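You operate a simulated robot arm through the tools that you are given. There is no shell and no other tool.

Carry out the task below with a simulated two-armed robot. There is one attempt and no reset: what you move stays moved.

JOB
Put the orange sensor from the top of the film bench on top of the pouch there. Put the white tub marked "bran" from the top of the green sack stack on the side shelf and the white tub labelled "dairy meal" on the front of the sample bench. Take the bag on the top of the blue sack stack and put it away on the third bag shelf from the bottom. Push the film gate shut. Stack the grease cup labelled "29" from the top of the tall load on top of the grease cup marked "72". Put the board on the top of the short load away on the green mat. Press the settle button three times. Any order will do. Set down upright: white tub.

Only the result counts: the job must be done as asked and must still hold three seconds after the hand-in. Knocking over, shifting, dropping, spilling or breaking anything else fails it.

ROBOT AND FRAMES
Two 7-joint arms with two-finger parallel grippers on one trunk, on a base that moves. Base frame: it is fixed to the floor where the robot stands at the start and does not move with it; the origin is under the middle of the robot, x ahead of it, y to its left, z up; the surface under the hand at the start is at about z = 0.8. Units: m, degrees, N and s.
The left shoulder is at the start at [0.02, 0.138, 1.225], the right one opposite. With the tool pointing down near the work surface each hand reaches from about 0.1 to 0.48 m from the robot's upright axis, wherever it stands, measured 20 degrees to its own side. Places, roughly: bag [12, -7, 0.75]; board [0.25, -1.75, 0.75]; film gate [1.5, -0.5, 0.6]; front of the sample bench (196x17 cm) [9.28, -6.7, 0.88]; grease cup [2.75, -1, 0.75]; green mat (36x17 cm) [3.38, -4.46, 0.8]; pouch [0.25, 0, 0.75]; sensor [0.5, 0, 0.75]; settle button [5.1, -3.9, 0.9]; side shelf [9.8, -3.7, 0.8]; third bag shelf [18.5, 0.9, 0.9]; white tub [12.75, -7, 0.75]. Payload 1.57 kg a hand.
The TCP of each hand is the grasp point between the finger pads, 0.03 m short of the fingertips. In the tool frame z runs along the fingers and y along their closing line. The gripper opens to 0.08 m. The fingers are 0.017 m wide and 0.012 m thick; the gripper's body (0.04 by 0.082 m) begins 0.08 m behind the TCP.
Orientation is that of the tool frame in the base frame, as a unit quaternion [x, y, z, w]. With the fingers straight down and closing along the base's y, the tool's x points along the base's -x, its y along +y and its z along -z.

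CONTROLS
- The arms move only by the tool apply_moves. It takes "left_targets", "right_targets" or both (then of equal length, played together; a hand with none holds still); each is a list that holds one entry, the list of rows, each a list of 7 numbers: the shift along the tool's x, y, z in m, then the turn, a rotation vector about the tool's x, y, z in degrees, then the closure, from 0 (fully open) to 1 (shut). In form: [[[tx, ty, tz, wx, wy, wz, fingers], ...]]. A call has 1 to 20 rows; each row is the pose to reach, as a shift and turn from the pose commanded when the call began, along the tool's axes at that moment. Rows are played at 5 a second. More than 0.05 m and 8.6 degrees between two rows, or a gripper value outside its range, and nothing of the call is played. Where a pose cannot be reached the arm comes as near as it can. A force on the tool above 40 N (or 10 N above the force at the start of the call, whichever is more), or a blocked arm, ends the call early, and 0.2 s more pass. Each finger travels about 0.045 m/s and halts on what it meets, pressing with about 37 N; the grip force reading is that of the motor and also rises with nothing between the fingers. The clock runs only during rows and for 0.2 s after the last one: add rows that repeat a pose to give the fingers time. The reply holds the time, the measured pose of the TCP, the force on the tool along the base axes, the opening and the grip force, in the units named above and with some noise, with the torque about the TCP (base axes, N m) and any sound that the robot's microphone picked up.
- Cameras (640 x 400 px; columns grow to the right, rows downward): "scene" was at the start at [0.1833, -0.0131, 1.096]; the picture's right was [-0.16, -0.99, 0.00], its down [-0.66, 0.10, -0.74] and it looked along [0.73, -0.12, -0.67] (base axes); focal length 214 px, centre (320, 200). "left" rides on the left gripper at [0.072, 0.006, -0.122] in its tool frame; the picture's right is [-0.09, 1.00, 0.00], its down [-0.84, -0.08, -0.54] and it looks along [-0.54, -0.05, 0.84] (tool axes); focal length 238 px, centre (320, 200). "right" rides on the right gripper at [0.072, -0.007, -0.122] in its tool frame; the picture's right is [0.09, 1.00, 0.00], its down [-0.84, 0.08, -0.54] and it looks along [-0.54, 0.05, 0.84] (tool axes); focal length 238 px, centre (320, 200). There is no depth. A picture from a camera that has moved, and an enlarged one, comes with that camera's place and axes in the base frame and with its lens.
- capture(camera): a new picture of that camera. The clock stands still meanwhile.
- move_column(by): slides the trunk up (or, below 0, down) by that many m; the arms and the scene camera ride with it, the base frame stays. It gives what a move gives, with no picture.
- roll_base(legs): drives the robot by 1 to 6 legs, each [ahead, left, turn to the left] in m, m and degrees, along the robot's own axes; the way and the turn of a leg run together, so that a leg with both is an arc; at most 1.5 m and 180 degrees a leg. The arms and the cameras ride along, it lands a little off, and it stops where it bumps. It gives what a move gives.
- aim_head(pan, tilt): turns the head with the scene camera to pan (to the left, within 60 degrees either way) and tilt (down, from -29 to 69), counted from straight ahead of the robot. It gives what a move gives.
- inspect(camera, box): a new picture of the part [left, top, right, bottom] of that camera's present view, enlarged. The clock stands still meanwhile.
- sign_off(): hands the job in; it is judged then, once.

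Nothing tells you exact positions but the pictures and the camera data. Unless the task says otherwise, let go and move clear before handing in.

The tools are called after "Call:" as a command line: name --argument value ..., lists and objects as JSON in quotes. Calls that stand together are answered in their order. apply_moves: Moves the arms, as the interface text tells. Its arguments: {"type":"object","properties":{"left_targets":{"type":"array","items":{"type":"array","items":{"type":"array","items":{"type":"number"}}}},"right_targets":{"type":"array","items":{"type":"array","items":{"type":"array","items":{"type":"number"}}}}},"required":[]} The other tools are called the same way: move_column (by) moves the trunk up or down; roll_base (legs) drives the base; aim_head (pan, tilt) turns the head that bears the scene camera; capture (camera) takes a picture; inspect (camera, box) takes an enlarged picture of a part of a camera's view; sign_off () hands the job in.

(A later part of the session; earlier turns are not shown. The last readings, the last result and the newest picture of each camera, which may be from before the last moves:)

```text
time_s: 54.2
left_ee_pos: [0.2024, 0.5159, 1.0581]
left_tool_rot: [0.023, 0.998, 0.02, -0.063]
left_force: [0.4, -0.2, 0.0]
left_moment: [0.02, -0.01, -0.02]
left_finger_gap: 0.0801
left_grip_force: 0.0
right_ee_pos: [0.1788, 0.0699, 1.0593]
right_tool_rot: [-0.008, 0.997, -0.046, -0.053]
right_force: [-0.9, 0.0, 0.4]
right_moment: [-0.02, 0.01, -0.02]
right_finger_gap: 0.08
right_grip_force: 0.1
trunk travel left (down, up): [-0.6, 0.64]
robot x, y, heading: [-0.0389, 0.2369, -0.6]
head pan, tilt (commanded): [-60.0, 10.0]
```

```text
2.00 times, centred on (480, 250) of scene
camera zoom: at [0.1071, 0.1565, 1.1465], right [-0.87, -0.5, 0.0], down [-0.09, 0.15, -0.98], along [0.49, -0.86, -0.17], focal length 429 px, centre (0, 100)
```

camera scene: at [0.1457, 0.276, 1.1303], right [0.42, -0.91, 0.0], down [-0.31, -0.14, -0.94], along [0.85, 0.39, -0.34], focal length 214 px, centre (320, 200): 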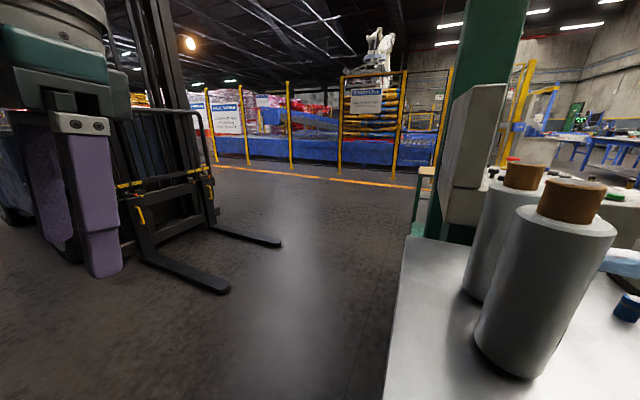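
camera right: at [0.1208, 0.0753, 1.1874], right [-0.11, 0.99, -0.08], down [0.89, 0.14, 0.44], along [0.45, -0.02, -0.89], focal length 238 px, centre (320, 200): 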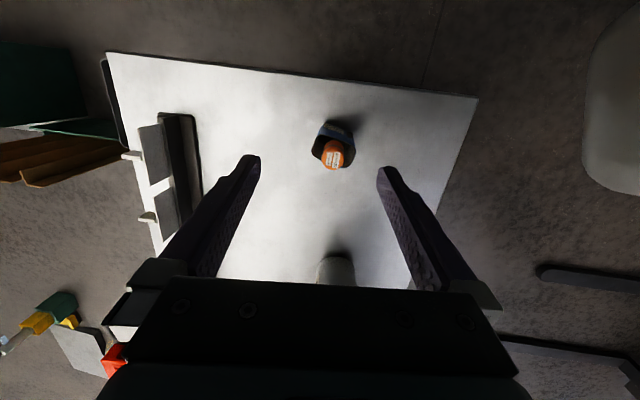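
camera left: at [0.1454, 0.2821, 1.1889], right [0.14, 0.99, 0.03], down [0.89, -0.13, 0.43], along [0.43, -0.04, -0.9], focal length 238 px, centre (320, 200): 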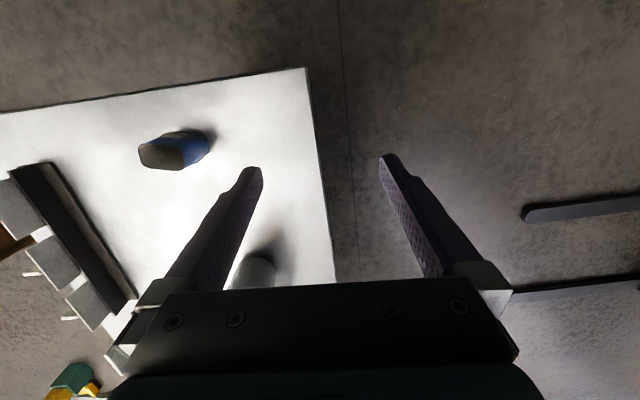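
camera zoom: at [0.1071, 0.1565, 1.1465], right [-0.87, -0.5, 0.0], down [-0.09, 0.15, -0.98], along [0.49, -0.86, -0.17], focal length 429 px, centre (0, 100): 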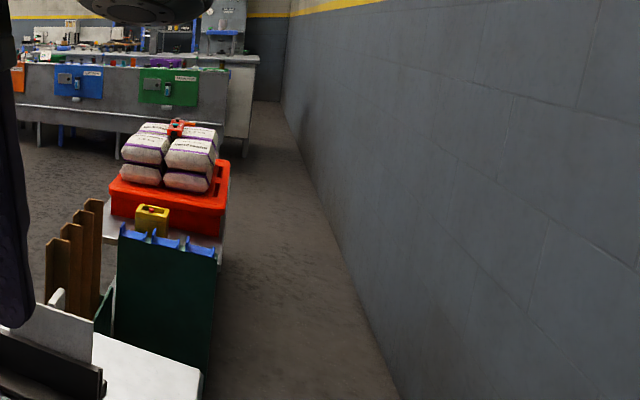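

I want a higher viewpoint for mapping the floor, so I'll raise the trunk and look around.

Call:
move_column --by 0.6

Call:
capture --camera "scene"

Call:
aim_head --pan -40 --tilt 30

Call:
capture --camera "scene"

Call:
aim_head --pan -10 --tilt 30

Call:
capture --camera "scene"

Call:
aim_head --pan 20 --tilt 30

Call:
capture --camera "scene"

```text
refused: 0.6 is not a number from -0.4 to 0.4
```

```text
taken
camera scene: at [0.1071, 0.1565, 1.1465], right [-0.87, -0.5, 0.0], down [-0.09, 0.15, -0.98], along [0.49, -0.86, -0.17], focal length 214 px, centre (320, 200)
```

scene: 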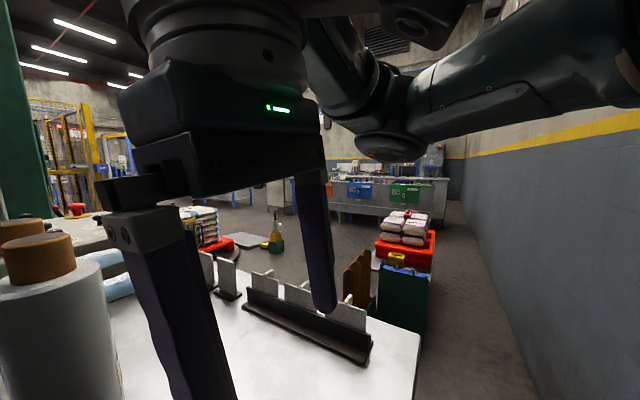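

```text
time_s: 55.0
left_ee_pos: [0.2011, 0.5142, 1.0581]
left_tool_rot: [0.022, 0.998, 0.02, -0.064]
left_force: [0.5, 0.7, -0.2]
left_moment: [0.03, 0.02, 0.01]
left_finger_gap: 0.0799
left_grip_force: 0.1
right_ee_pos: [0.1794, 0.0719, 1.0589]
right_tool_rot: [-0.008, 0.997, -0.046, -0.053]
right_force: [-0.3, 0.1, 0.4]
right_moment: [-0.01, 0.02, 0.0]
right_finger_gap: 0.08
right_grip_force: 0.0
trunk travel left (down, up): [-0.6, 0.64]
robot x, y, heading: [-0.0367, 0.2376, -0.4]
head pan, tilt (commanded): [-40.0, 30.0]
```

```text
taken
camera scene: at [0.1299, 0.1786, 1.1143], right [-0.65, -0.76, 0.0], down [-0.38, 0.32, -0.87], along [0.66, -0.56, -0.5], focal length 214 px, centre (320, 200)
```

scene: 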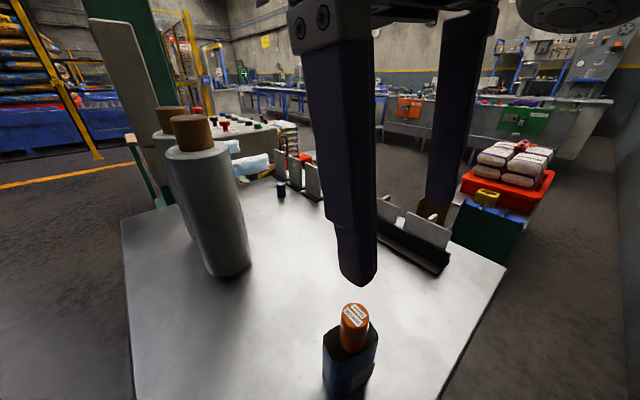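

```text
time_s: 56.0
left_ee_pos: [0.203, 0.5136, 1.0588]
left_tool_rot: [0.023, 0.997, 0.02, -0.064]
left_force: [1.2, -0.6, -0.8]
left_moment: [0.01, -0.02, -0.01]
left_finger_gap: 0.08
left_grip_force: 0.0
right_ee_pos: [0.179, 0.0718, 1.0587]
right_tool_rot: [-0.009, 0.997, -0.046, -0.053]
right_force: [0.1, 0.0, 0.9]
right_moment: [0.01, 0.01, -0.01]
right_finger_gap: 0.08
right_grip_force: 0.0
trunk travel left (down, up): [-0.6, 0.64]
robot x, y, heading: [-0.0394, 0.2374, -0.7]
head pan, tilt (commanded): [-10.0, 30.0]
```

```text
taken
camera scene: at [0.15, 0.2209, 1.1142], right [-0.18, -0.98, 0.0], down [-0.49, 0.09, -0.87], along [0.85, -0.16, -0.5], focal length 214 px, centre (320, 200)
```

scene: 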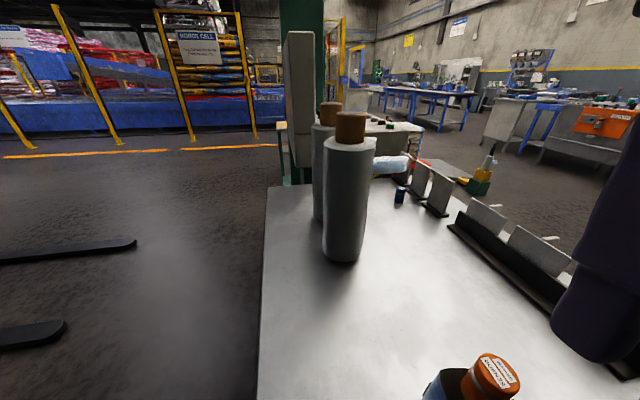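

```text
time_s: 56.9
left_ee_pos: [0.2028, 0.5155, 1.0584]
left_tool_rot: [0.023, 0.998, 0.019, -0.063]
left_force: [0.3, 0.3, 0.8]
left_moment: [0.0, 0.01, -0.03]
left_finger_gap: 0.0801
left_grip_force: 0.1
right_ee_pos: [0.1779, 0.0706, 1.0595]
right_tool_rot: [-0.009, 0.997, -0.046, -0.053]
right_force: [0.0, 0.2, 0.2]
right_moment: [0.0, 0.01, -0.02]
right_finger_gap: 0.0799
right_grip_force: 0.2
trunk travel left (down, up): [-0.6, 0.64]
robot x, y, heading: [-0.0373, 0.2413, -0.4]
head pan, tilt (commanded): [20.0, 30.0]
```

```text
taken
camera scene: at [0.1463, 0.2676, 1.1142], right [0.34, -0.94, 0.0], down [-0.47, -0.17, -0.87], along [0.82, 0.29, -0.5], focal length 214 px, centre (320, 200)
```

scene: 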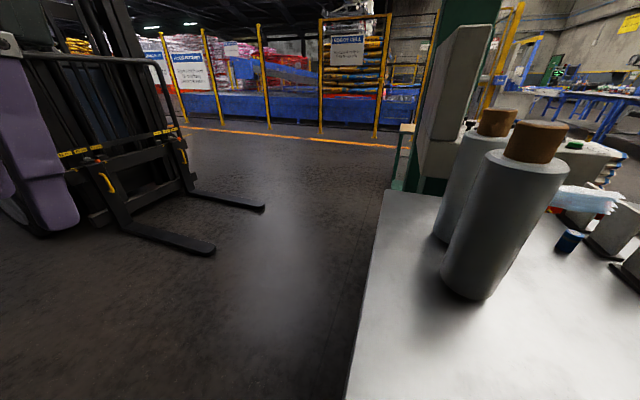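

The trunk moves at most 0.4 m per call. I'll raise it by 0.4 and look again from above.

Call:
move_column --by 0.4

Call:
capture --camera "scene"

Call:
aim_head --pan -10 --tilt 30

Call:
capture --camera "scene"

Call:
aim_head --pan -50 --tilt 30

Call:
capture --camera "scene"

```text
time_s: 60.7
left_ee_pos: [0.2032, 0.515, 1.4575]
left_tool_rot: [0.023, 0.998, 0.019, -0.063]
left_force: [-0.6, -0.5, -0.2]
left_moment: [0.0, 0.01, -0.02]
left_finger_gap: 0.0801
left_grip_force: 0.2
right_ee_pos: [0.1787, 0.0707, 1.4586]
right_tool_rot: [-0.009, 0.997, -0.047, -0.053]
right_force: [-0.4, 0.5, 0.3]
right_moment: [0.0, -0.02, 0.01]
right_finger_gap: 0.08
right_grip_force: 0.1
trunk travel left (down, up): [-1.0, 0.24]
robot x, y, heading: [-0.0404, 0.2399, -0.4]
head pan, tilt (commanded): [20.0, 30.0]
```

```text
taken
camera scene: at [0.1462, 0.2676, 1.5142], right [0.34, -0.94, 0.0], down [-0.47, -0.17, -0.87], along [0.82, 0.29, -0.5], focal length 214 px, centre (320, 200)
```

scene: 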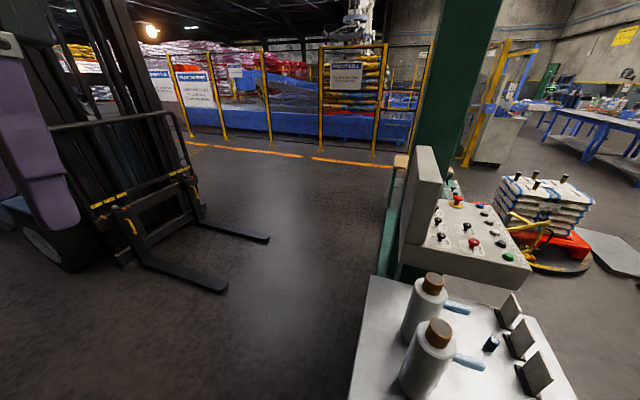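

```text
time_s: 61.7
left_ee_pos: [0.2022, 0.5144, 1.4576]
left_tool_rot: [0.023, 0.998, 0.02, -0.063]
left_force: [0.5, 0.2, 0.2]
left_moment: [0.03, 0.03, 0.0]
left_finger_gap: 0.0797
left_grip_force: 0.1
right_ee_pos: [0.1784, 0.0704, 1.46]
right_tool_rot: [-0.008, 0.997, -0.047, -0.053]
right_force: [-0.7, -0.6, -0.4]
right_moment: [-0.01, 0.0, 0.02]
right_finger_gap: 0.0801
right_grip_force: 0.0
trunk travel left (down, up): [-1.0, 0.24]
robot x, y, heading: [-0.0384, 0.2398, -0.4]
head pan, tilt (commanded): [-10.0, 30.0]
```

```text
taken
camera scene: at [0.15, 0.2211, 1.5142], right [-0.18, -0.98, 0.0], down [-0.49, 0.09, -0.87], along [0.85, -0.15, -0.5], focal length 214 px, centre (320, 200)
```

scene: 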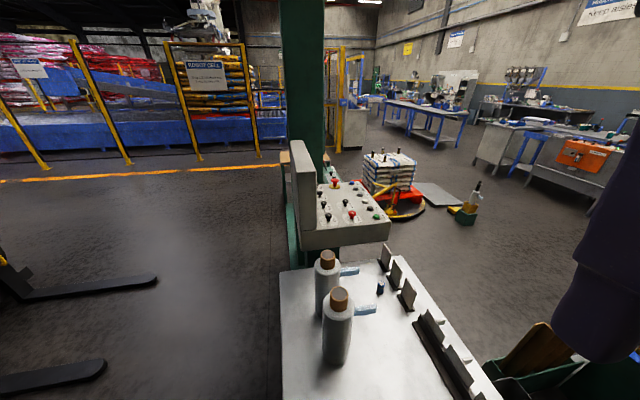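

```text
time_s: 62.8
left_ee_pos: [0.2027, 0.5152, 1.458]
left_tool_rot: [0.023, 0.998, 0.02, -0.063]
left_force: [0.6, -0.3, -0.5]
left_moment: [0.01, 0.0, 0.0]
left_finger_gap: 0.0799
left_grip_force: 0.1
right_ee_pos: [0.1787, 0.071, 1.4594]
right_tool_rot: [-0.009, 0.998, -0.046, -0.052]
right_force: [0.1, -0.5, 0.4]
right_moment: [-0.01, 0.01, 0.02]
right_finger_gap: 0.0801
right_grip_force: 0.1
trunk travel left (down, up): [-1.0, 0.24]
robot x, y, heading: [-0.0371, 0.2364, -0.5]
head pan, tilt (commanded): [-50.0, 30.0]
```

```text
taken
camera scene: at [0.1188, 0.1676, 1.5142], right [-0.77, -0.64, 0.0], down [-0.32, 0.38, -0.87], along [0.55, -0.67, -0.5], focal length 214 px, centre (320, 200)
```

scene: 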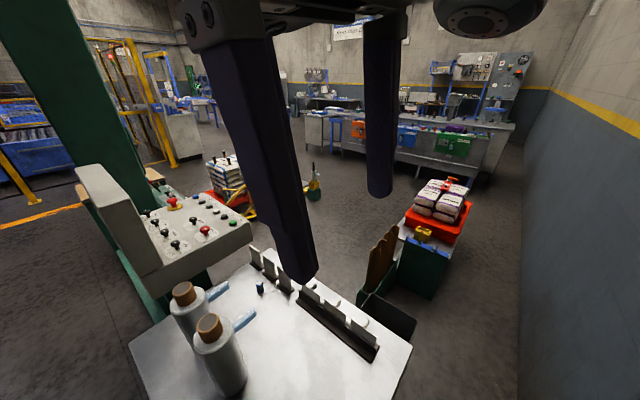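

A good overview: console and wrapper mast ahead, turntable with the tall load beyond, and the short load on a cart to the right. I'll zoom into each.

Call:
inspect --camera "scene" --box '[360, 160, 520, 310]'

Call:
inspect --camera "scene" --box '[60, 130, 330, 300]'

Call:
aim_head --pan -20 --tilt 25

Call:
inspect --camera "scene" --box '[200, 130, 460, 290]'

```text
2.67 times, centred on (440, 235) of scene
camera zoom: at [0.1188, 0.1676, 1.5142], right [-0.77, -0.64, 0.0], down [-0.32, 0.38, -0.87], along [0.55, -0.67, -0.5], focal length 572 px, centre (0, 107)
```

zoom: 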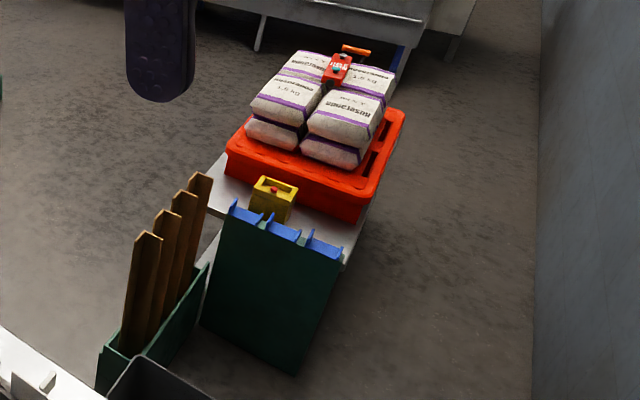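

```text
2.35 times, centred on (195, 215) of scene
camera zoom: at [0.1188, 0.1676, 1.5142], right [-0.77, -0.64, 0.0], down [-0.32, 0.38, -0.87], along [0.55, -0.67, -0.5], focal length 505 px, centre (614, 165)
```

zoom: 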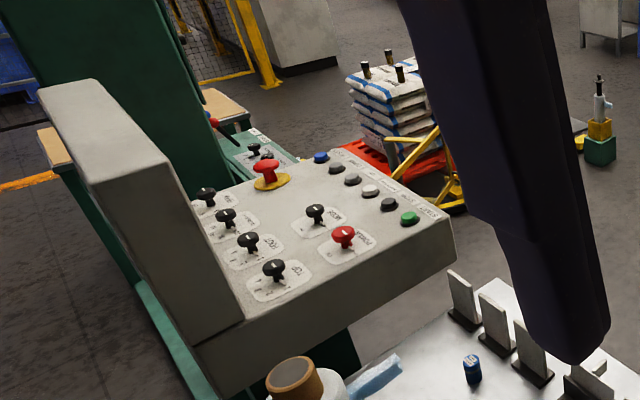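

```text
time_s: 63.7
left_ee_pos: [0.2028, 0.5163, 1.4581]
left_tool_rot: [0.023, 0.998, 0.02, -0.063]
left_force: [0.4, 0.4, 1.1]
left_moment: [0.01, 0.01, -0.05]
left_finger_gap: 0.0799
left_grip_force: 0.0
right_ee_pos: [0.179, 0.0696, 1.4605]
right_tool_rot: [-0.008, 0.997, -0.046, -0.053]
right_force: [1.0, -1.4, 0.2]
right_moment: [-0.01, 0.05, 0.03]
right_finger_gap: 0.0799
right_grip_force: 0.1
trunk travel left (down, up): [-1.0, 0.24]
robot x, y, heading: [-0.0388, 0.2352, -0.5]
head pan, tilt (commanded): [-20.0, 25.0]
```

```text
2.46 times, centred on (330, 210) of scene
camera zoom: at [0.1474, 0.2051, 1.5222], right [-0.35, -0.94, 0.0], down [-0.4, 0.15, -0.91], along [0.85, -0.32, -0.42], focal length 528 px, centre (295, 175)
```

zoom: 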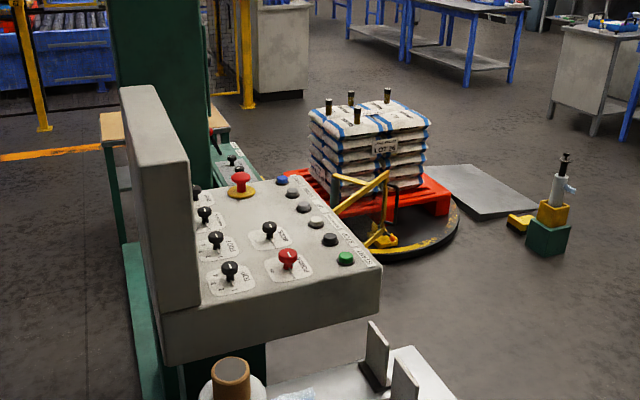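

The yellow swing bar by the turntable must be the film gate, and the tall load stands on the turntable. Before driving through the corridor I'll look straight down to see the robot's own footprint.

Call:
aim_head --pan 0 --tilt 69

Call:
capture --camera "scene"

Call:
aim_head --pan -60 --tilt 65

Call:
capture --camera "scene"

Call:
capture --camera "left"

Call:
capture --camera "right"

```text
time_s: 64.8
left_ee_pos: [0.2023, 0.5142, 1.4578]
left_tool_rot: [0.023, 0.998, 0.02, -0.063]
left_force: [0.2, -0.5, 0.5]
left_moment: [-0.03, -0.03, 0.04]
left_finger_gap: 0.0799
left_grip_force: 0.0
right_ee_pos: [0.1785, 0.0716, 1.4607]
right_tool_rot: [-0.008, 0.997, -0.046, -0.053]
right_force: [-0.8, 0.2, -0.7]
right_moment: [-0.01, 0.03, 0.01]
right_finger_gap: 0.0802
right_grip_force: 0.0
trunk travel left (down, up): [-1.0, 0.24]
robot x, y, heading: [-0.0376, 0.2346, -0.3]
head pan, tilt (commanded): [0.0, 68.8]
```

```text
taken
camera scene: at [0.117, 0.2369, 1.4628], right [-0.01, -1.0, 0.0], down [-0.93, 0.01, -0.36], along [0.36, 0.0, -0.93], focal length 214 px, centre (320, 200)
```

scene: 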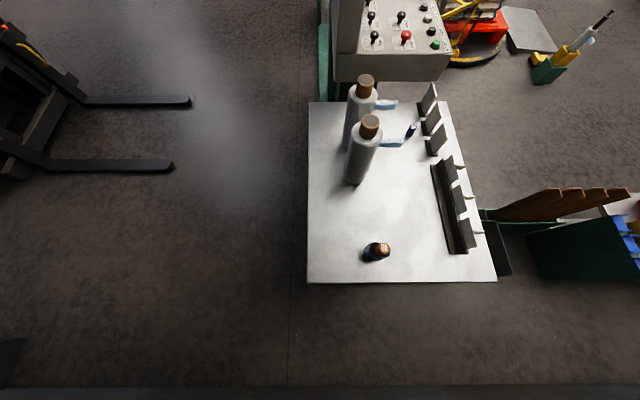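

```text
time_s: 66.1
left_ee_pos: [0.2022, 0.5146, 1.4586]
left_tool_rot: [0.023, 0.998, 0.02, -0.063]
left_force: [1.0, 0.7, -0.3]
left_moment: [0.02, -0.04, -0.01]
left_finger_gap: 0.0798
left_grip_force: 0.0
right_ee_pos: [0.1788, 0.0712, 1.4594]
right_tool_rot: [-0.009, 0.998, -0.046, -0.052]
right_force: [0.3, 0.4, 0.3]
right_moment: [-0.02, -0.03, -0.01]
right_finger_gap: 0.08
right_grip_force: 0.1
trunk travel left (down, up): [-1.0, 0.24]
robot x, y, heading: [-0.0381, 0.2383, -0.3]
head pan, tilt (commanded): [-60.0, 65.0]
```

```text
taken
camera scene: at [0.0911, 0.1845, 1.4665], right [-0.87, -0.5, 0.0], down [-0.45, 0.79, -0.42], along [0.21, -0.37, -0.91], focal length 214 px, centre (320, 200)
```

scene: 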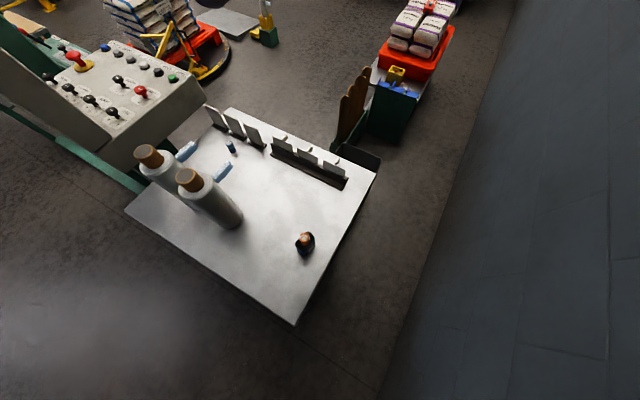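

```text
taken
camera left: at [0.147, 0.5193, 1.5888], right [0.14, 0.99, 0.03], down [0.89, -0.14, 0.43], along [0.43, -0.04, -0.9], focal length 238 px, centre (320, 200)
```

left: 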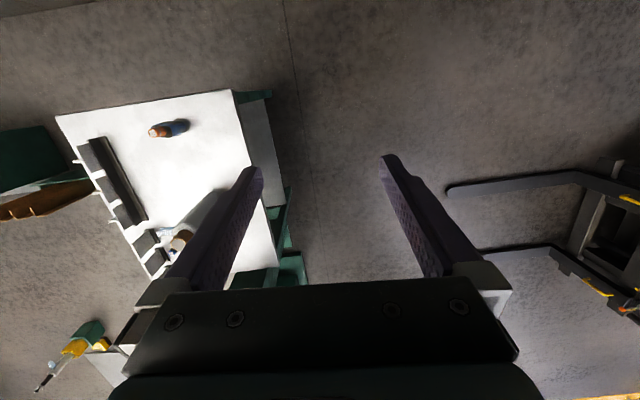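

```text
taken
camera right: at [0.1209, 0.0754, 1.5877], right [-0.11, 0.99, -0.08], down [0.89, 0.14, 0.44], along [0.45, -0.02, -0.89], focal length 238 px, centre (320, 200)
```

right: 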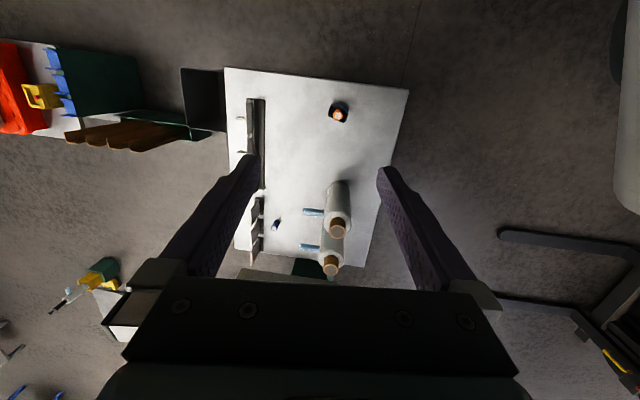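

My footprint isn't visible, so I'd rather avoid squeezing past the green bin; the left side is open for a detour around the wrapper. I'll slide left clear of the bench, then drive forward.

Call:
roll_base --legs '[[0, 0.52, 0], [1.4, 0, 0]]'

Call:
aim_head --pan -20 --tilt 30

Call:
capture --camera "scene"

Call:
aim_head --pan -60 --tilt 40

Call:
capture --camera "scene"

```text
time_s: 75.8
left_ee_pos: [1.6316, 1.0218, 1.4586]
left_tool_rot: [0.024, 0.998, 0.019, -0.062]
left_force: [-0.2, -0.5, -0.4]
left_moment: [-0.04, -0.01, 0.0]
left_finger_gap: 0.0798
left_grip_force: 0.1
right_ee_pos: [1.6037, 0.5782, 1.4591]
right_tool_rot: [-0.006, 0.997, -0.047, -0.054]
right_force: [-1.0, 0.2, 0.1]
right_moment: [-0.01, 0.0, 0.0]
right_finger_gap: 0.08
right_grip_force: 0.0
trunk travel left (down, up): [-1.0, 0.24]
robot x, y, heading: [1.3867, 0.744, -0.7]
head pan, tilt (commanded): [-60.0, 65.0]
```

```text
time_s: 76.9
left_ee_pos: [1.6304, 1.0208, 1.4586]
left_tool_rot: [0.024, 0.997, 0.02, -0.064]
left_force: [0.5, 0.1, 0.0]
left_moment: [0.0, -0.01, 0.0]
left_finger_gap: 0.08
left_grip_force: 0.0
right_ee_pos: [1.6044, 0.5796, 1.4591]
right_tool_rot: [-0.006, 0.997, -0.046, -0.054]
right_force: [-0.1, -0.6, -0.9]
right_moment: [-0.02, -0.01, 0.02]
right_finger_gap: 0.0801
right_grip_force: 0.0
trunk travel left (down, up): [-1.0, 0.24]
robot x, y, heading: [1.3905, 0.7468, -0.6]
head pan, tilt (commanded): [-20.0, 30.0]
```

```text
taken
camera scene: at [1.5723, 0.7136, 1.5141], right [-0.35, -0.94, 0.0], down [-0.47, 0.18, -0.87], along [0.81, -0.31, -0.5], focal length 214 px, centre (320, 200)
```

scene: 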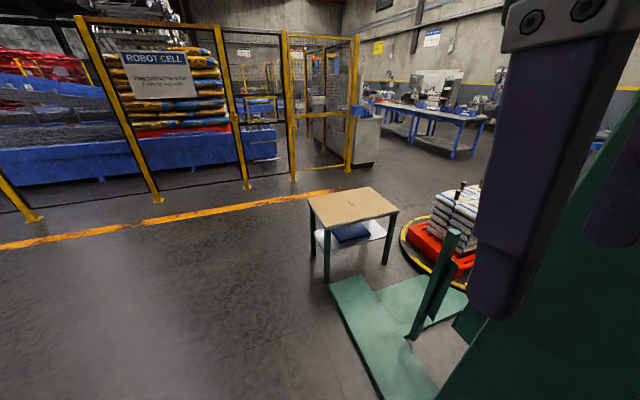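

```text
time_s: 78.0
left_ee_pos: [1.6304, 1.0217, 1.4582]
left_tool_rot: [0.025, 0.997, 0.02, -0.063]
left_force: [-1.2, -0.6, 0.6]
left_moment: [-0.01, 0.01, -0.01]
left_finger_gap: 0.0799
left_grip_force: 0.1
right_ee_pos: [1.6039, 0.5786, 1.4577]
right_tool_rot: [-0.006, 0.997, -0.046, -0.054]
right_force: [0.5, 0.2, -0.3]
right_moment: [-0.04, 0.0, -0.01]
right_finger_gap: 0.0801
right_grip_force: 0.1
trunk travel left (down, up): [-1.0, 0.24]
robot x, y, heading: [1.3905, 0.7466, -0.6]
head pan, tilt (commanded): [-60.0, 40.0]
```

```text
taken
camera scene: at [1.5295, 0.6714, 1.4989], right [-0.87, -0.49, 0.0], down [-0.32, 0.56, -0.77], along [0.38, -0.67, -0.64], focal length 214 px, centre (320, 200)
```

scene: 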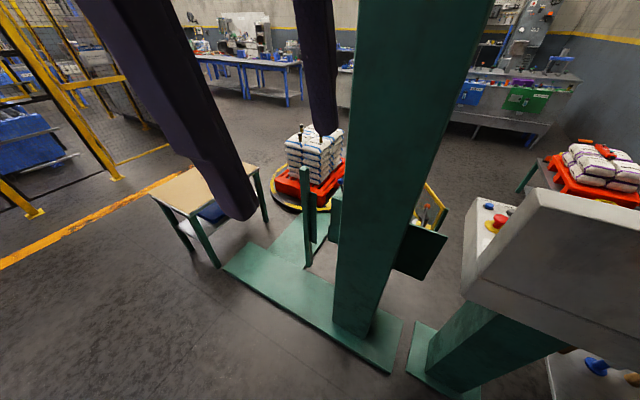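

The floor ahead is open: a small table near (2.9, 0), the fence at x≈4.9. I'll drive forward to x≈4.0 and look back at the turntable side.

Call:
roll_base --legs '[[1.3, 0, 0], [1.25, 0, 0]]'

Call:
aim_head --pan -60 --tilt 35

Call:
capture --camera "scene"

```text
time_s: 90.2
left_ee_pos: [4.1425, 1.0184, 1.458]
left_tool_rot: [0.025, 0.997, 0.02, -0.064]
left_force: [0.1, 0.1, -0.5]
left_moment: [-0.02, 0.04, -0.04]
left_finger_gap: 0.0801
left_grip_force: 0.0
right_ee_pos: [4.1158, 0.5763, 1.4589]
right_tool_rot: [-0.006, 0.997, -0.046, -0.054]
right_force: [-0.2, 0.3, 1.0]
right_moment: [-0.02, 0.01, 0.01]
right_finger_gap: 0.0799
right_grip_force: 0.2
trunk travel left (down, up): [-1.0, 0.24]
robot x, y, heading: [3.9008, 0.7417, -0.6]
head pan, tilt (commanded): [-60.0, 40.0]
```

```text
time_s: 90.9
left_ee_pos: [4.1422, 1.0193, 1.4581]
left_tool_rot: [0.024, 0.997, 0.02, -0.063]
left_force: [0.1, -0.7, -0.2]
left_moment: [-0.01, 0.02, -0.05]
left_finger_gap: 0.0803
left_grip_force: 0.1
right_ee_pos: [4.1163, 0.5745, 1.4595]
right_tool_rot: [-0.006, 0.997, -0.047, -0.054]
right_force: [0.6, -0.1, 0.2]
right_moment: [0.0, 0.04, 0.0]
right_finger_gap: 0.0803
right_grip_force: 0.1
trunk travel left (down, up): [-1.0, 0.24]
robot x, y, heading: [3.9028, 0.7451, -0.5]
head pan, tilt (commanded): [-60.0, 35.0]
```

```text
taken
camera scene: at [4.0428, 0.6652, 1.5064], right [-0.87, -0.49, 0.0], down [-0.28, 0.5, -0.82], along [0.4, -0.71, -0.57], focal length 214 px, centre (320, 200)
```

scene: 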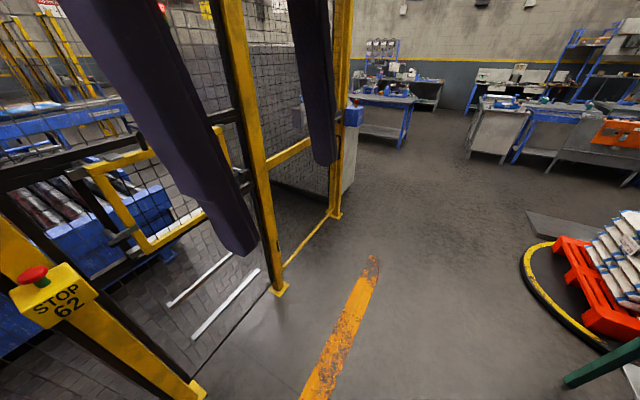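

The fence with its stop button is on the left; the turntable is to the right. I'll turn right to face the turntable area.

Call:
roll_base --legs '[[0, 0, -130]]'

Call:
aim_head --pan 0 --tilt 25

Call:
capture --camera "scene"

Call:
inspect --camera "scene" --box '[160, 120, 480, 320]'

```text
time_s: 96.7
left_ee_pos: [3.9517, 0.3795, 1.4582]
left_tool_rot: [0.916, 0.396, 0.066, -0.008]
left_force: [-0.2, 0.0, 0.1]
left_moment: [-0.03, 0.02, 0.01]
left_finger_gap: 0.08
left_grip_force: 0.1
right_ee_pos: [3.6314, 0.6864, 1.4588]
right_tool_rot: [0.903, 0.424, 0.029, -0.064]
right_force: [0.6, 0.0, -0.7]
right_moment: [-0.02, -0.02, 0.0]
right_finger_gap: 0.0804
right_grip_force: 0.0
trunk travel left (down, up): [-1.0, 0.24]
robot x, y, heading: [3.9003, 0.7427, -131.0]
head pan, tilt (commanded): [-60.0, 35.0]
```

```text
time_s: 98.0
left_ee_pos: [3.9508, 0.3786, 1.4577]
left_tool_rot: [0.916, 0.396, 0.065, -0.008]
left_force: [-0.2, 0.7, -0.4]
left_moment: [0.01, 0.03, -0.01]
left_finger_gap: 0.0799
left_grip_force: 0.1
right_ee_pos: [3.6307, 0.6872, 1.4592]
right_tool_rot: [0.903, 0.423, 0.031, -0.065]
right_force: [-0.3, -0.3, 0.0]
right_moment: [-0.02, 0.0, 0.04]
right_finger_gap: 0.0795
right_grip_force: 0.2
trunk travel left (down, up): [-1.0, 0.24]
robot x, y, heading: [3.8992, 0.7421, -131.0]
head pan, tilt (commanded): [0.0, 25.0]
```

```text
taken
camera scene: at [3.7737, 0.5982, 1.5222], right [-0.75, 0.66, 0.0], down [0.28, 0.32, -0.91], along [-0.6, -0.68, -0.42], focal length 214 px, centre (320, 200)
```

scene: 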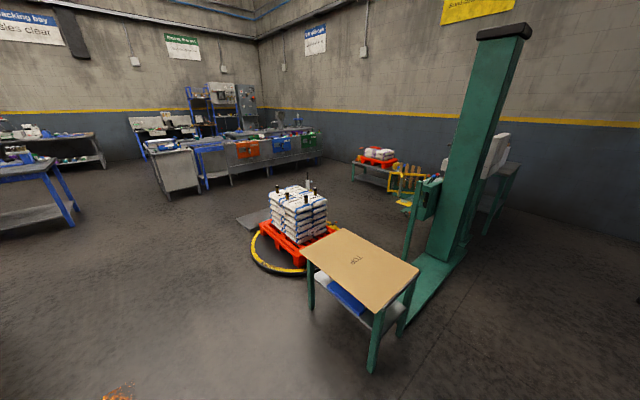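

```text
2.00 times, centred on (320, 220) of scene
camera zoom: at [3.7737, 0.5982, 1.5222], right [-0.75, 0.66, 0.0], down [0.28, 0.32, -0.91], along [-0.6, -0.68, -0.42], focal length 429 px, centre (320, 160)
```

zoom: 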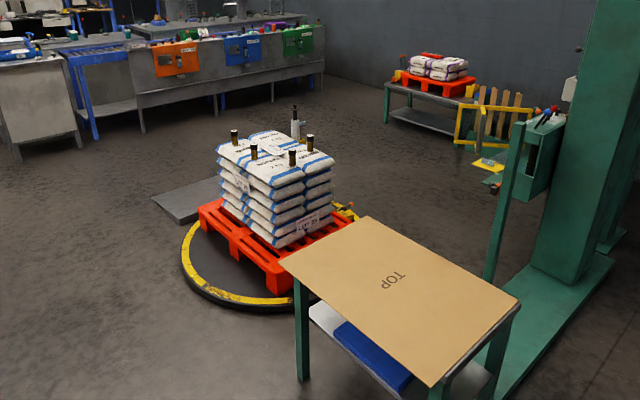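

The yellow frame near (1.4, -0.5) looks like the film gate. I'll zoom in on it, on the cups and on the short load.

Call:
inspect --camera "scene" --box '[360, 140, 480, 220]'

Call:
inspect --camera "scene" --box '[255, 170, 345, 230]'

```text
5.00 times, centred on (420, 180) of scene
camera zoom: at [3.7737, 0.5982, 1.5222], right [-0.75, 0.66, 0.0], down [0.28, 0.32, -0.91], along [-0.6, -0.68, -0.42], focal length 1072 px, centre (-180, 300)
```

zoom: 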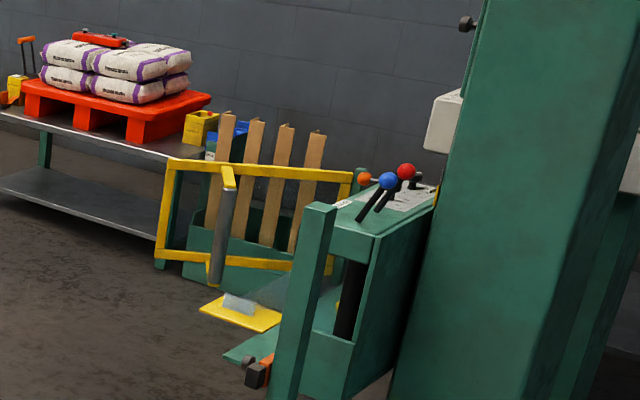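

```text
6.67 times, centred on (300, 200) of scene
camera zoom: at [3.7737, 0.5982, 1.5222], right [-0.75, 0.66, 0.0], down [0.28, 0.32, -0.91], along [-0.6, -0.68, -0.42], focal length 1430 px, centre (453, 200)
```

zoom: 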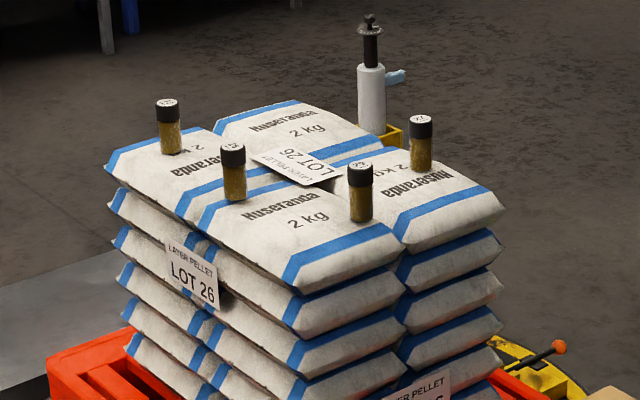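

Now it's clear: the gate is a yellow frame hinged on the green film carriage, and four capped grease cups stand on the tall load. I'll turn to face -x and slide over beside the turntable to read the cup numbers.

Call:
roll_base --legs '[[0, 0, -49], [0, 0.85, 0], [0, 0.83, 0]]'

Call:
aim_head --pan 0 --tilt 35

Call:
capture --camera "scene"

Call:
inspect --camera "scene" --box '[220, 140, 420, 265]'

```text
time_s: 108.8
left_ee_pos: [3.6522, -1.22, 1.4593]
left_tool_rot: [0.997, -0.026, 0.064, 0.02]
left_force: [1.6, -0.5, 0.4]
left_moment: [-0.01, -0.01, 0.0]
left_finger_gap: 0.0797
left_grip_force: 0.0
right_ee_pos: [3.679, -0.7762, 1.4579]
right_tool_rot: [0.997, 0.005, 0.053, -0.046]
right_force: [-0.6, 0.1, 1.4]
right_moment: [-0.01, 0.01, 0.02]
right_finger_gap: 0.0798
right_grip_force: 0.0
trunk travel left (down, up): [-1.0, 0.24]
robot x, y, heading: [3.899, -0.9463, 179.1]
head pan, tilt (commanded): [0.0, 25.0]
```

```text
time_s: 109.5
left_ee_pos: [3.6525, -1.2199, 1.4584]
left_tool_rot: [0.998, -0.025, 0.062, 0.02]
left_force: [-0.3, 0.2, 0.1]
left_moment: [0.0, 0.01, 0.01]
left_finger_gap: 0.0802
left_grip_force: 0.1
right_ee_pos: [3.6788, -0.7768, 1.4583]
right_tool_rot: [0.997, 0.006, 0.054, -0.047]
right_force: [-0.2, -1.4, 0.6]
right_moment: [0.0, 0.01, -0.03]
right_finger_gap: 0.0801
right_grip_force: 0.1
trunk travel left (down, up): [-1.0, 0.24]
robot x, y, heading: [3.9004, -0.9431, 179.6]
head pan, tilt (commanded): [0.0, 35.0]
```

```text
taken
camera scene: at [3.7087, -0.942, 1.5065], right [0.01, 1.0, 0.0], down [0.57, -0.01, -0.82], along [-0.82, 0.01, -0.57], focal length 214 px, centre (320, 200)
```

scene: 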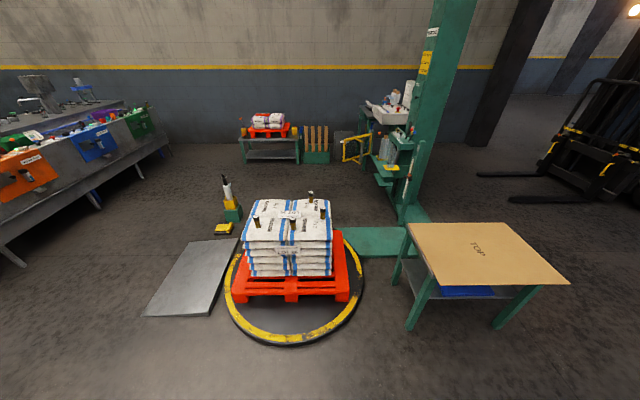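

```text
3.20 times, centred on (320, 202) of scene
camera zoom: at [3.7087, -0.942, 1.5065], right [0.01, 1.0, 0.0], down [0.57, -0.01, -0.82], along [-0.82, 0.01, -0.57], focal length 686 px, centre (320, 192)
```

zoom: 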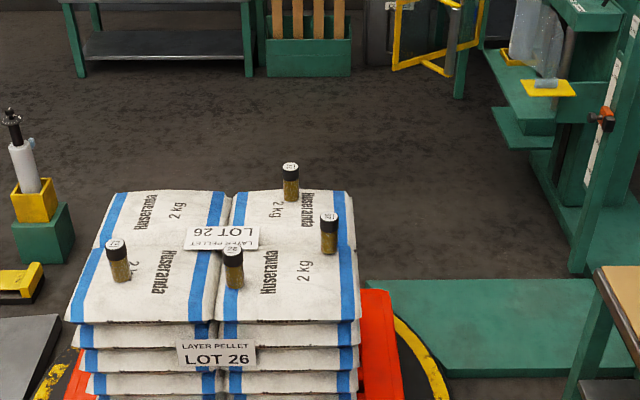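

The four cups are at roughly (2.69,-1.33), (2.72,-1.10), (2.62,-0.91), (2.44,-0.99) on a load top at z≈0.6. I'll zoom to read their numbers.

Call:
inspect --camera "scene" --box '[248, 204, 278, 232]'

Call:
inspect --camera "scene" --box '[282, 206, 312, 234]'

Call:
inspect --camera "scene" --box '[308, 198, 338, 226]'

Call:
inspect --camera "scene" --box '[296, 182, 326, 210]'

```text
14.29 times, centred on (263, 218) of scene
camera zoom: at [3.7087, -0.942, 1.5065], right [0.01, 1.0, 0.0], down [0.57, -0.01, -0.82], along [-0.82, 0.01, -0.57], focal length 3064 px, centre (1134, -57)
```

zoom: 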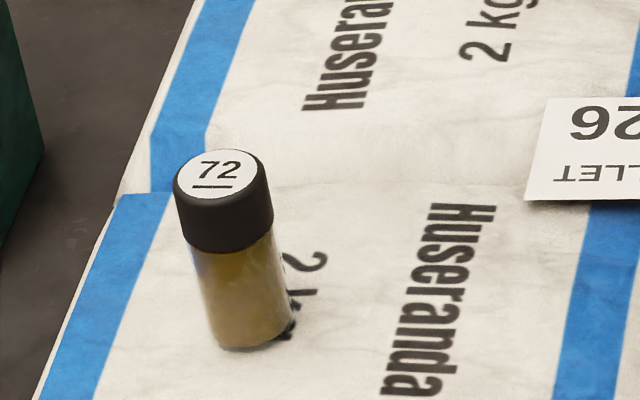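

```text
14.29 times, centred on (297, 220) of scene
camera zoom: at [3.7087, -0.942, 1.5065], right [0.01, 1.0, 0.0], down [0.57, -0.01, -0.82], along [-0.82, 0.01, -0.57], focal length 3064 px, centre (649, -86)
```

zoom: 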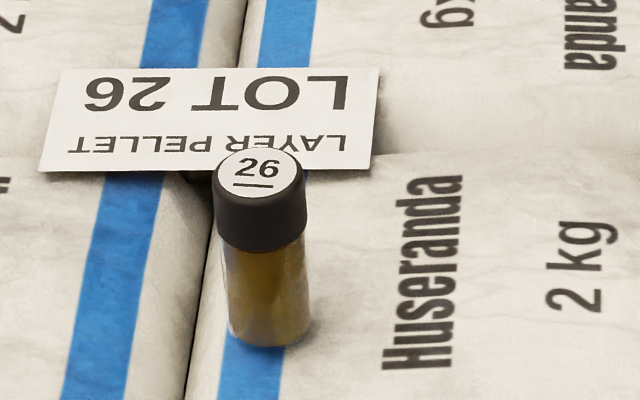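

```text
14.29 times, centred on (323, 212) of scene
camera zoom: at [3.7087, -0.942, 1.5065], right [0.01, 1.0, 0.0], down [0.57, -0.01, -0.82], along [-0.82, 0.01, -0.57], focal length 3064 px, centre (277, 29)
```

zoom: 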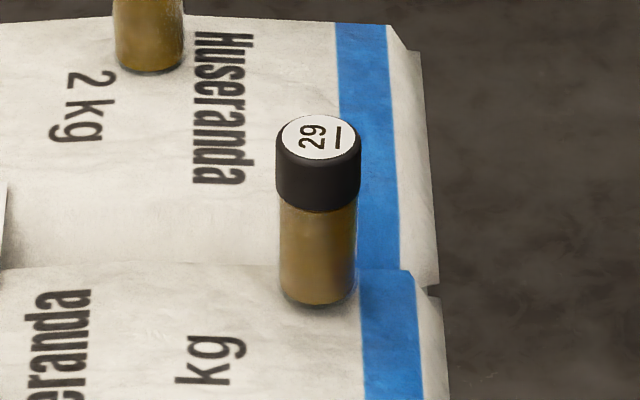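

```text
14.29 times, centred on (311, 196) of scene
camera zoom: at [3.7087, -0.942, 1.5065], right [0.01, 1.0, 0.0], down [0.57, -0.01, -0.82], along [-0.82, 0.01, -0.57], focal length 3064 px, centre (449, 257)
```

zoom: 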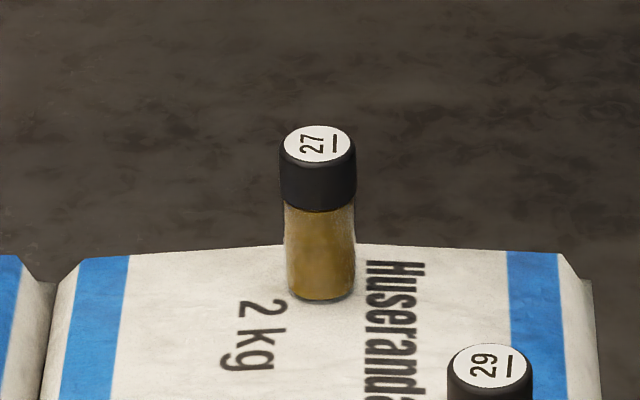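

Cup 72 is the one at (2.69,-1.33) and cup 29 the one at (2.62,-0.91). I'll move closer to the turntable carefully.

Call:
roll_base --legs '[[0.45, 0.1, 0]]'

Call:
aim_head --pan 0 --tilt 60

Call:
capture --camera "scene"

```text
time_s: 112.3
left_ee_pos: [3.2049, -1.3136, 1.4587]
left_tool_rot: [0.998, -0.024, 0.063, 0.02]
left_force: [-1.1, -0.3, -0.2]
left_moment: [0.02, -0.02, 0.01]
left_finger_gap: 0.0801
left_grip_force: 0.1
right_ee_pos: [3.2318, -0.8711, 1.4591]
right_tool_rot: [0.997, 0.006, 0.054, -0.046]
right_force: [-0.1, -0.3, 0.1]
right_moment: [0.02, 0.0, -0.01]
right_finger_gap: 0.0797
right_grip_force: 0.0
trunk travel left (down, up): [-1.0, 0.24]
robot x, y, heading: [3.4543, -1.0344, 179.3]
head pan, tilt (commanded): [0.0, 35.0]
```

```text
time_s: 113.2
left_ee_pos: [3.2054, -1.3131, 1.4585]
left_tool_rot: [0.998, -0.024, 0.063, 0.02]
left_force: [0.3, 0.1, 0.5]
left_moment: [-0.01, -0.01, 0.0]
left_finger_gap: 0.0798
left_grip_force: 0.0
right_ee_pos: [3.2323, -0.8702, 1.4598]
right_tool_rot: [0.997, 0.007, 0.054, -0.047]
right_force: [-0.8, -0.5, -0.3]
right_moment: [-0.01, 0.01, -0.01]
right_finger_gap: 0.08
right_grip_force: 0.1
trunk travel left (down, up): [-1.0, 0.24]
robot x, y, heading: [3.4463, -1.0388, 179.2]
head pan, tilt (commanded): [0.0, 60.0]
```

```text
taken
camera scene: at [3.2828, -1.0365, 1.4722], right [0.01, 1.0, 0.0], down [0.87, -0.01, -0.5], along [-0.5, 0.01, -0.87], focal length 214 px, centre (320, 200)
```

scene: 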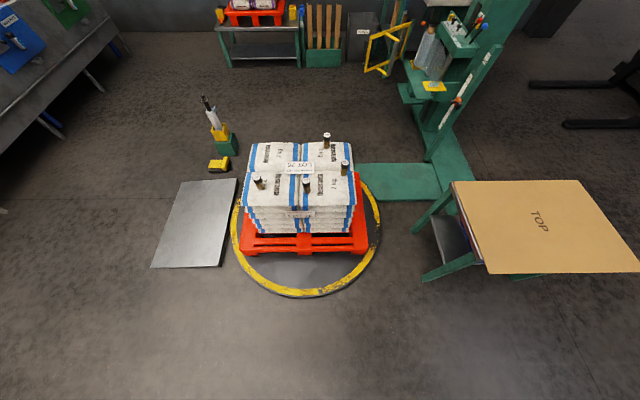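

I'm at x≈3.45; the turntable rim is at x≈3.14. I'll creep forward in small legs to learn how close the base can get.

Call:
roll_base --legs '[[0.1, 0, 0]]'

Call:
roll_base --legs '[[0.06, 0, 0]]'

Call:
roll_base --legs '[[0.06, 0, 0]]'

```text
time_s: 114.3
left_ee_pos: [3.1054, -1.312, 1.4592]
left_tool_rot: [0.997, -0.025, 0.064, 0.019]
left_force: [-0.5, -0.9, 0.0]
left_moment: [0.03, -0.02, -0.01]
left_finger_gap: 0.0799
left_grip_force: 0.2
right_ee_pos: [3.1325, -0.8691, 1.4584]
right_tool_rot: [0.997, 0.006, 0.054, -0.046]
right_force: [0.9, 0.0, 0.3]
right_moment: [-0.01, 0.03, 0.02]
right_finger_gap: 0.0799
right_grip_force: 0.0
trunk travel left (down, up): [-1.0, 0.24]
robot x, y, heading: [3.3547, -1.0352, 179.4]
head pan, tilt (commanded): [0.0, 60.0]
```

```text
time_s: 115.3
left_ee_pos: [3.0458, -1.3119, 1.4587]
left_tool_rot: [0.997, -0.026, 0.063, 0.021]
left_force: [0.5, -0.3, -0.3]
left_moment: [0.02, 0.03, -0.01]
left_finger_gap: 0.0802
left_grip_force: 0.1
right_ee_pos: [3.0734, -0.8678, 1.4582]
right_tool_rot: [0.997, 0.006, 0.054, -0.047]
right_force: [1.0, 0.2, 0.0]
right_moment: [-0.03, 0.0, -0.01]
right_finger_gap: 0.0799
right_grip_force: 0.0
trunk travel left (down, up): [-1.0, 0.24]
robot x, y, heading: [3.2873, -1.033, 179.4]
head pan, tilt (commanded): [0.0, 60.0]
```

```text
time_s: 116.2
left_ee_pos: [2.9852, -1.3114, 1.4583]
left_tool_rot: [0.997, -0.025, 0.064, 0.02]
left_force: [0.4, -0.3, 0.3]
left_moment: [0.0, -0.03, 0.01]
left_finger_gap: 0.0801
left_grip_force: 0.1
right_ee_pos: [3.0128, -0.8678, 1.4595]
right_tool_rot: [0.997, 0.006, 0.054, -0.047]
right_force: [-0.2, 0.4, 0.1]
right_moment: [-0.01, -0.01, -0.04]
right_finger_gap: 0.0803
right_grip_force: 0.2
trunk travel left (down, up): [-1.0, 0.24]
robot x, y, heading: [3.2339, -1.0375, 179.4]
head pan, tilt (commanded): [0.0, 60.0]
```

No bump so far at x≈3.23. Continuing in small steps.

Call:
roll_base --legs '[[0.05, 0, 0]]'

Call:
roll_base --legs '[[0.05, 0, 0]]'

Call:
capture --camera "scene"

```text
time_s: 117.2
left_ee_pos: [2.9368, -1.311, 1.4578]
left_tool_rot: [0.997, -0.026, 0.064, 0.02]
left_force: [0.2, 1.3, 0.5]
left_moment: [-0.01, 0.04, -0.03]
left_finger_gap: 0.0801
left_grip_force: 0.0
right_ee_pos: [2.963, -0.8678, 1.4596]
right_tool_rot: [0.997, 0.006, 0.054, -0.046]
right_force: [-0.4, 0.1, -0.2]
right_moment: [-0.01, 0.0, -0.03]
right_finger_gap: 0.0802
right_grip_force: 0.0
trunk travel left (down, up): [-1.0, 0.24]
robot x, y, heading: [3.1808, -1.0373, 179.3]
head pan, tilt (commanded): [0.0, 60.0]
```

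```text
time_s: 118.1
left_ee_pos: [2.8877, -1.3105, 1.4581]
left_tool_rot: [0.997, -0.024, 0.065, 0.02]
left_force: [0.0, 0.3, -0.3]
left_moment: [0.0, 0.01, -0.04]
left_finger_gap: 0.0799
left_grip_force: 0.0
right_ee_pos: [2.9138, -0.8661, 1.4582]
right_tool_rot: [0.997, 0.007, 0.054, -0.046]
right_force: [0.8, 0.4, 0.5]
right_moment: [0.03, -0.02, 0.03]
right_finger_gap: 0.0799
right_grip_force: 0.2
trunk travel left (down, up): [-1.0, 0.24]
robot x, y, heading: [3.1315, -1.037, 179.6]
head pan, tilt (commanded): [0.0, 60.0]
```

```text
taken
camera scene: at [2.9647, -1.033, 1.4721], right [0.01, 1.0, 0.0], down [0.87, -0.01, -0.5], along [-0.5, 0.01, -0.87], focal length 214 px, centre (320, 200)
```

scene: 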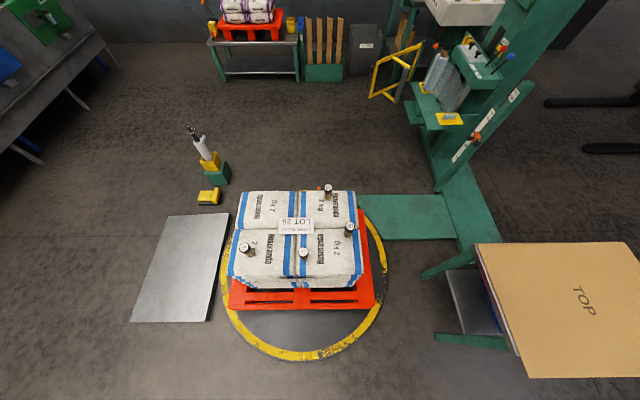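

Still free. Two more small steps toward x≈3.06.

Call:
roll_base --legs '[[0.035, 0, 0]]'

Call:
roll_base --legs '[[0.035, 0, 0]]'

```text
time_s: 119.0
left_ee_pos: [2.8532, -1.3104, 1.4587]
left_tool_rot: [0.997, -0.025, 0.064, 0.02]
left_force: [1.0, 0.2, -0.4]
left_moment: [0.0, -0.02, 0.01]
left_finger_gap: 0.08
left_grip_force: 0.1
right_ee_pos: [2.8793, -0.8663, 1.4574]
right_tool_rot: [0.998, 0.007, 0.053, -0.046]
right_force: [-0.3, 1.3, 0.1]
right_moment: [0.04, -0.01, 0.02]
right_finger_gap: 0.0798
right_grip_force: 0.2
trunk travel left (down, up): [-1.0, 0.24]
robot x, y, heading: [3.0949, -1.0339, 179.2]
head pan, tilt (commanded): [0.0, 60.0]
```

```text
time_s: 119.8
left_ee_pos: [2.8166, -1.3096, 1.4584]
left_tool_rot: [0.997, -0.025, 0.064, 0.02]
left_force: [0.6, -0.5, 0.2]
left_moment: [0.02, -0.02, -0.03]
left_finger_gap: 0.0798
left_grip_force: 0.0
right_ee_pos: [2.8434, -0.8667, 1.4603]
right_tool_rot: [0.997, 0.006, 0.055, -0.046]
right_force: [-0.2, 0.1, -0.3]
right_moment: [0.01, -0.02, 0.03]
right_finger_gap: 0.0799
right_grip_force: 0.0
trunk travel left (down, up): [-1.0, 0.24]
robot x, y, heading: [3.06, -1.034, 179.3]
head pan, tilt (commanded): [0.0, 60.0]
```

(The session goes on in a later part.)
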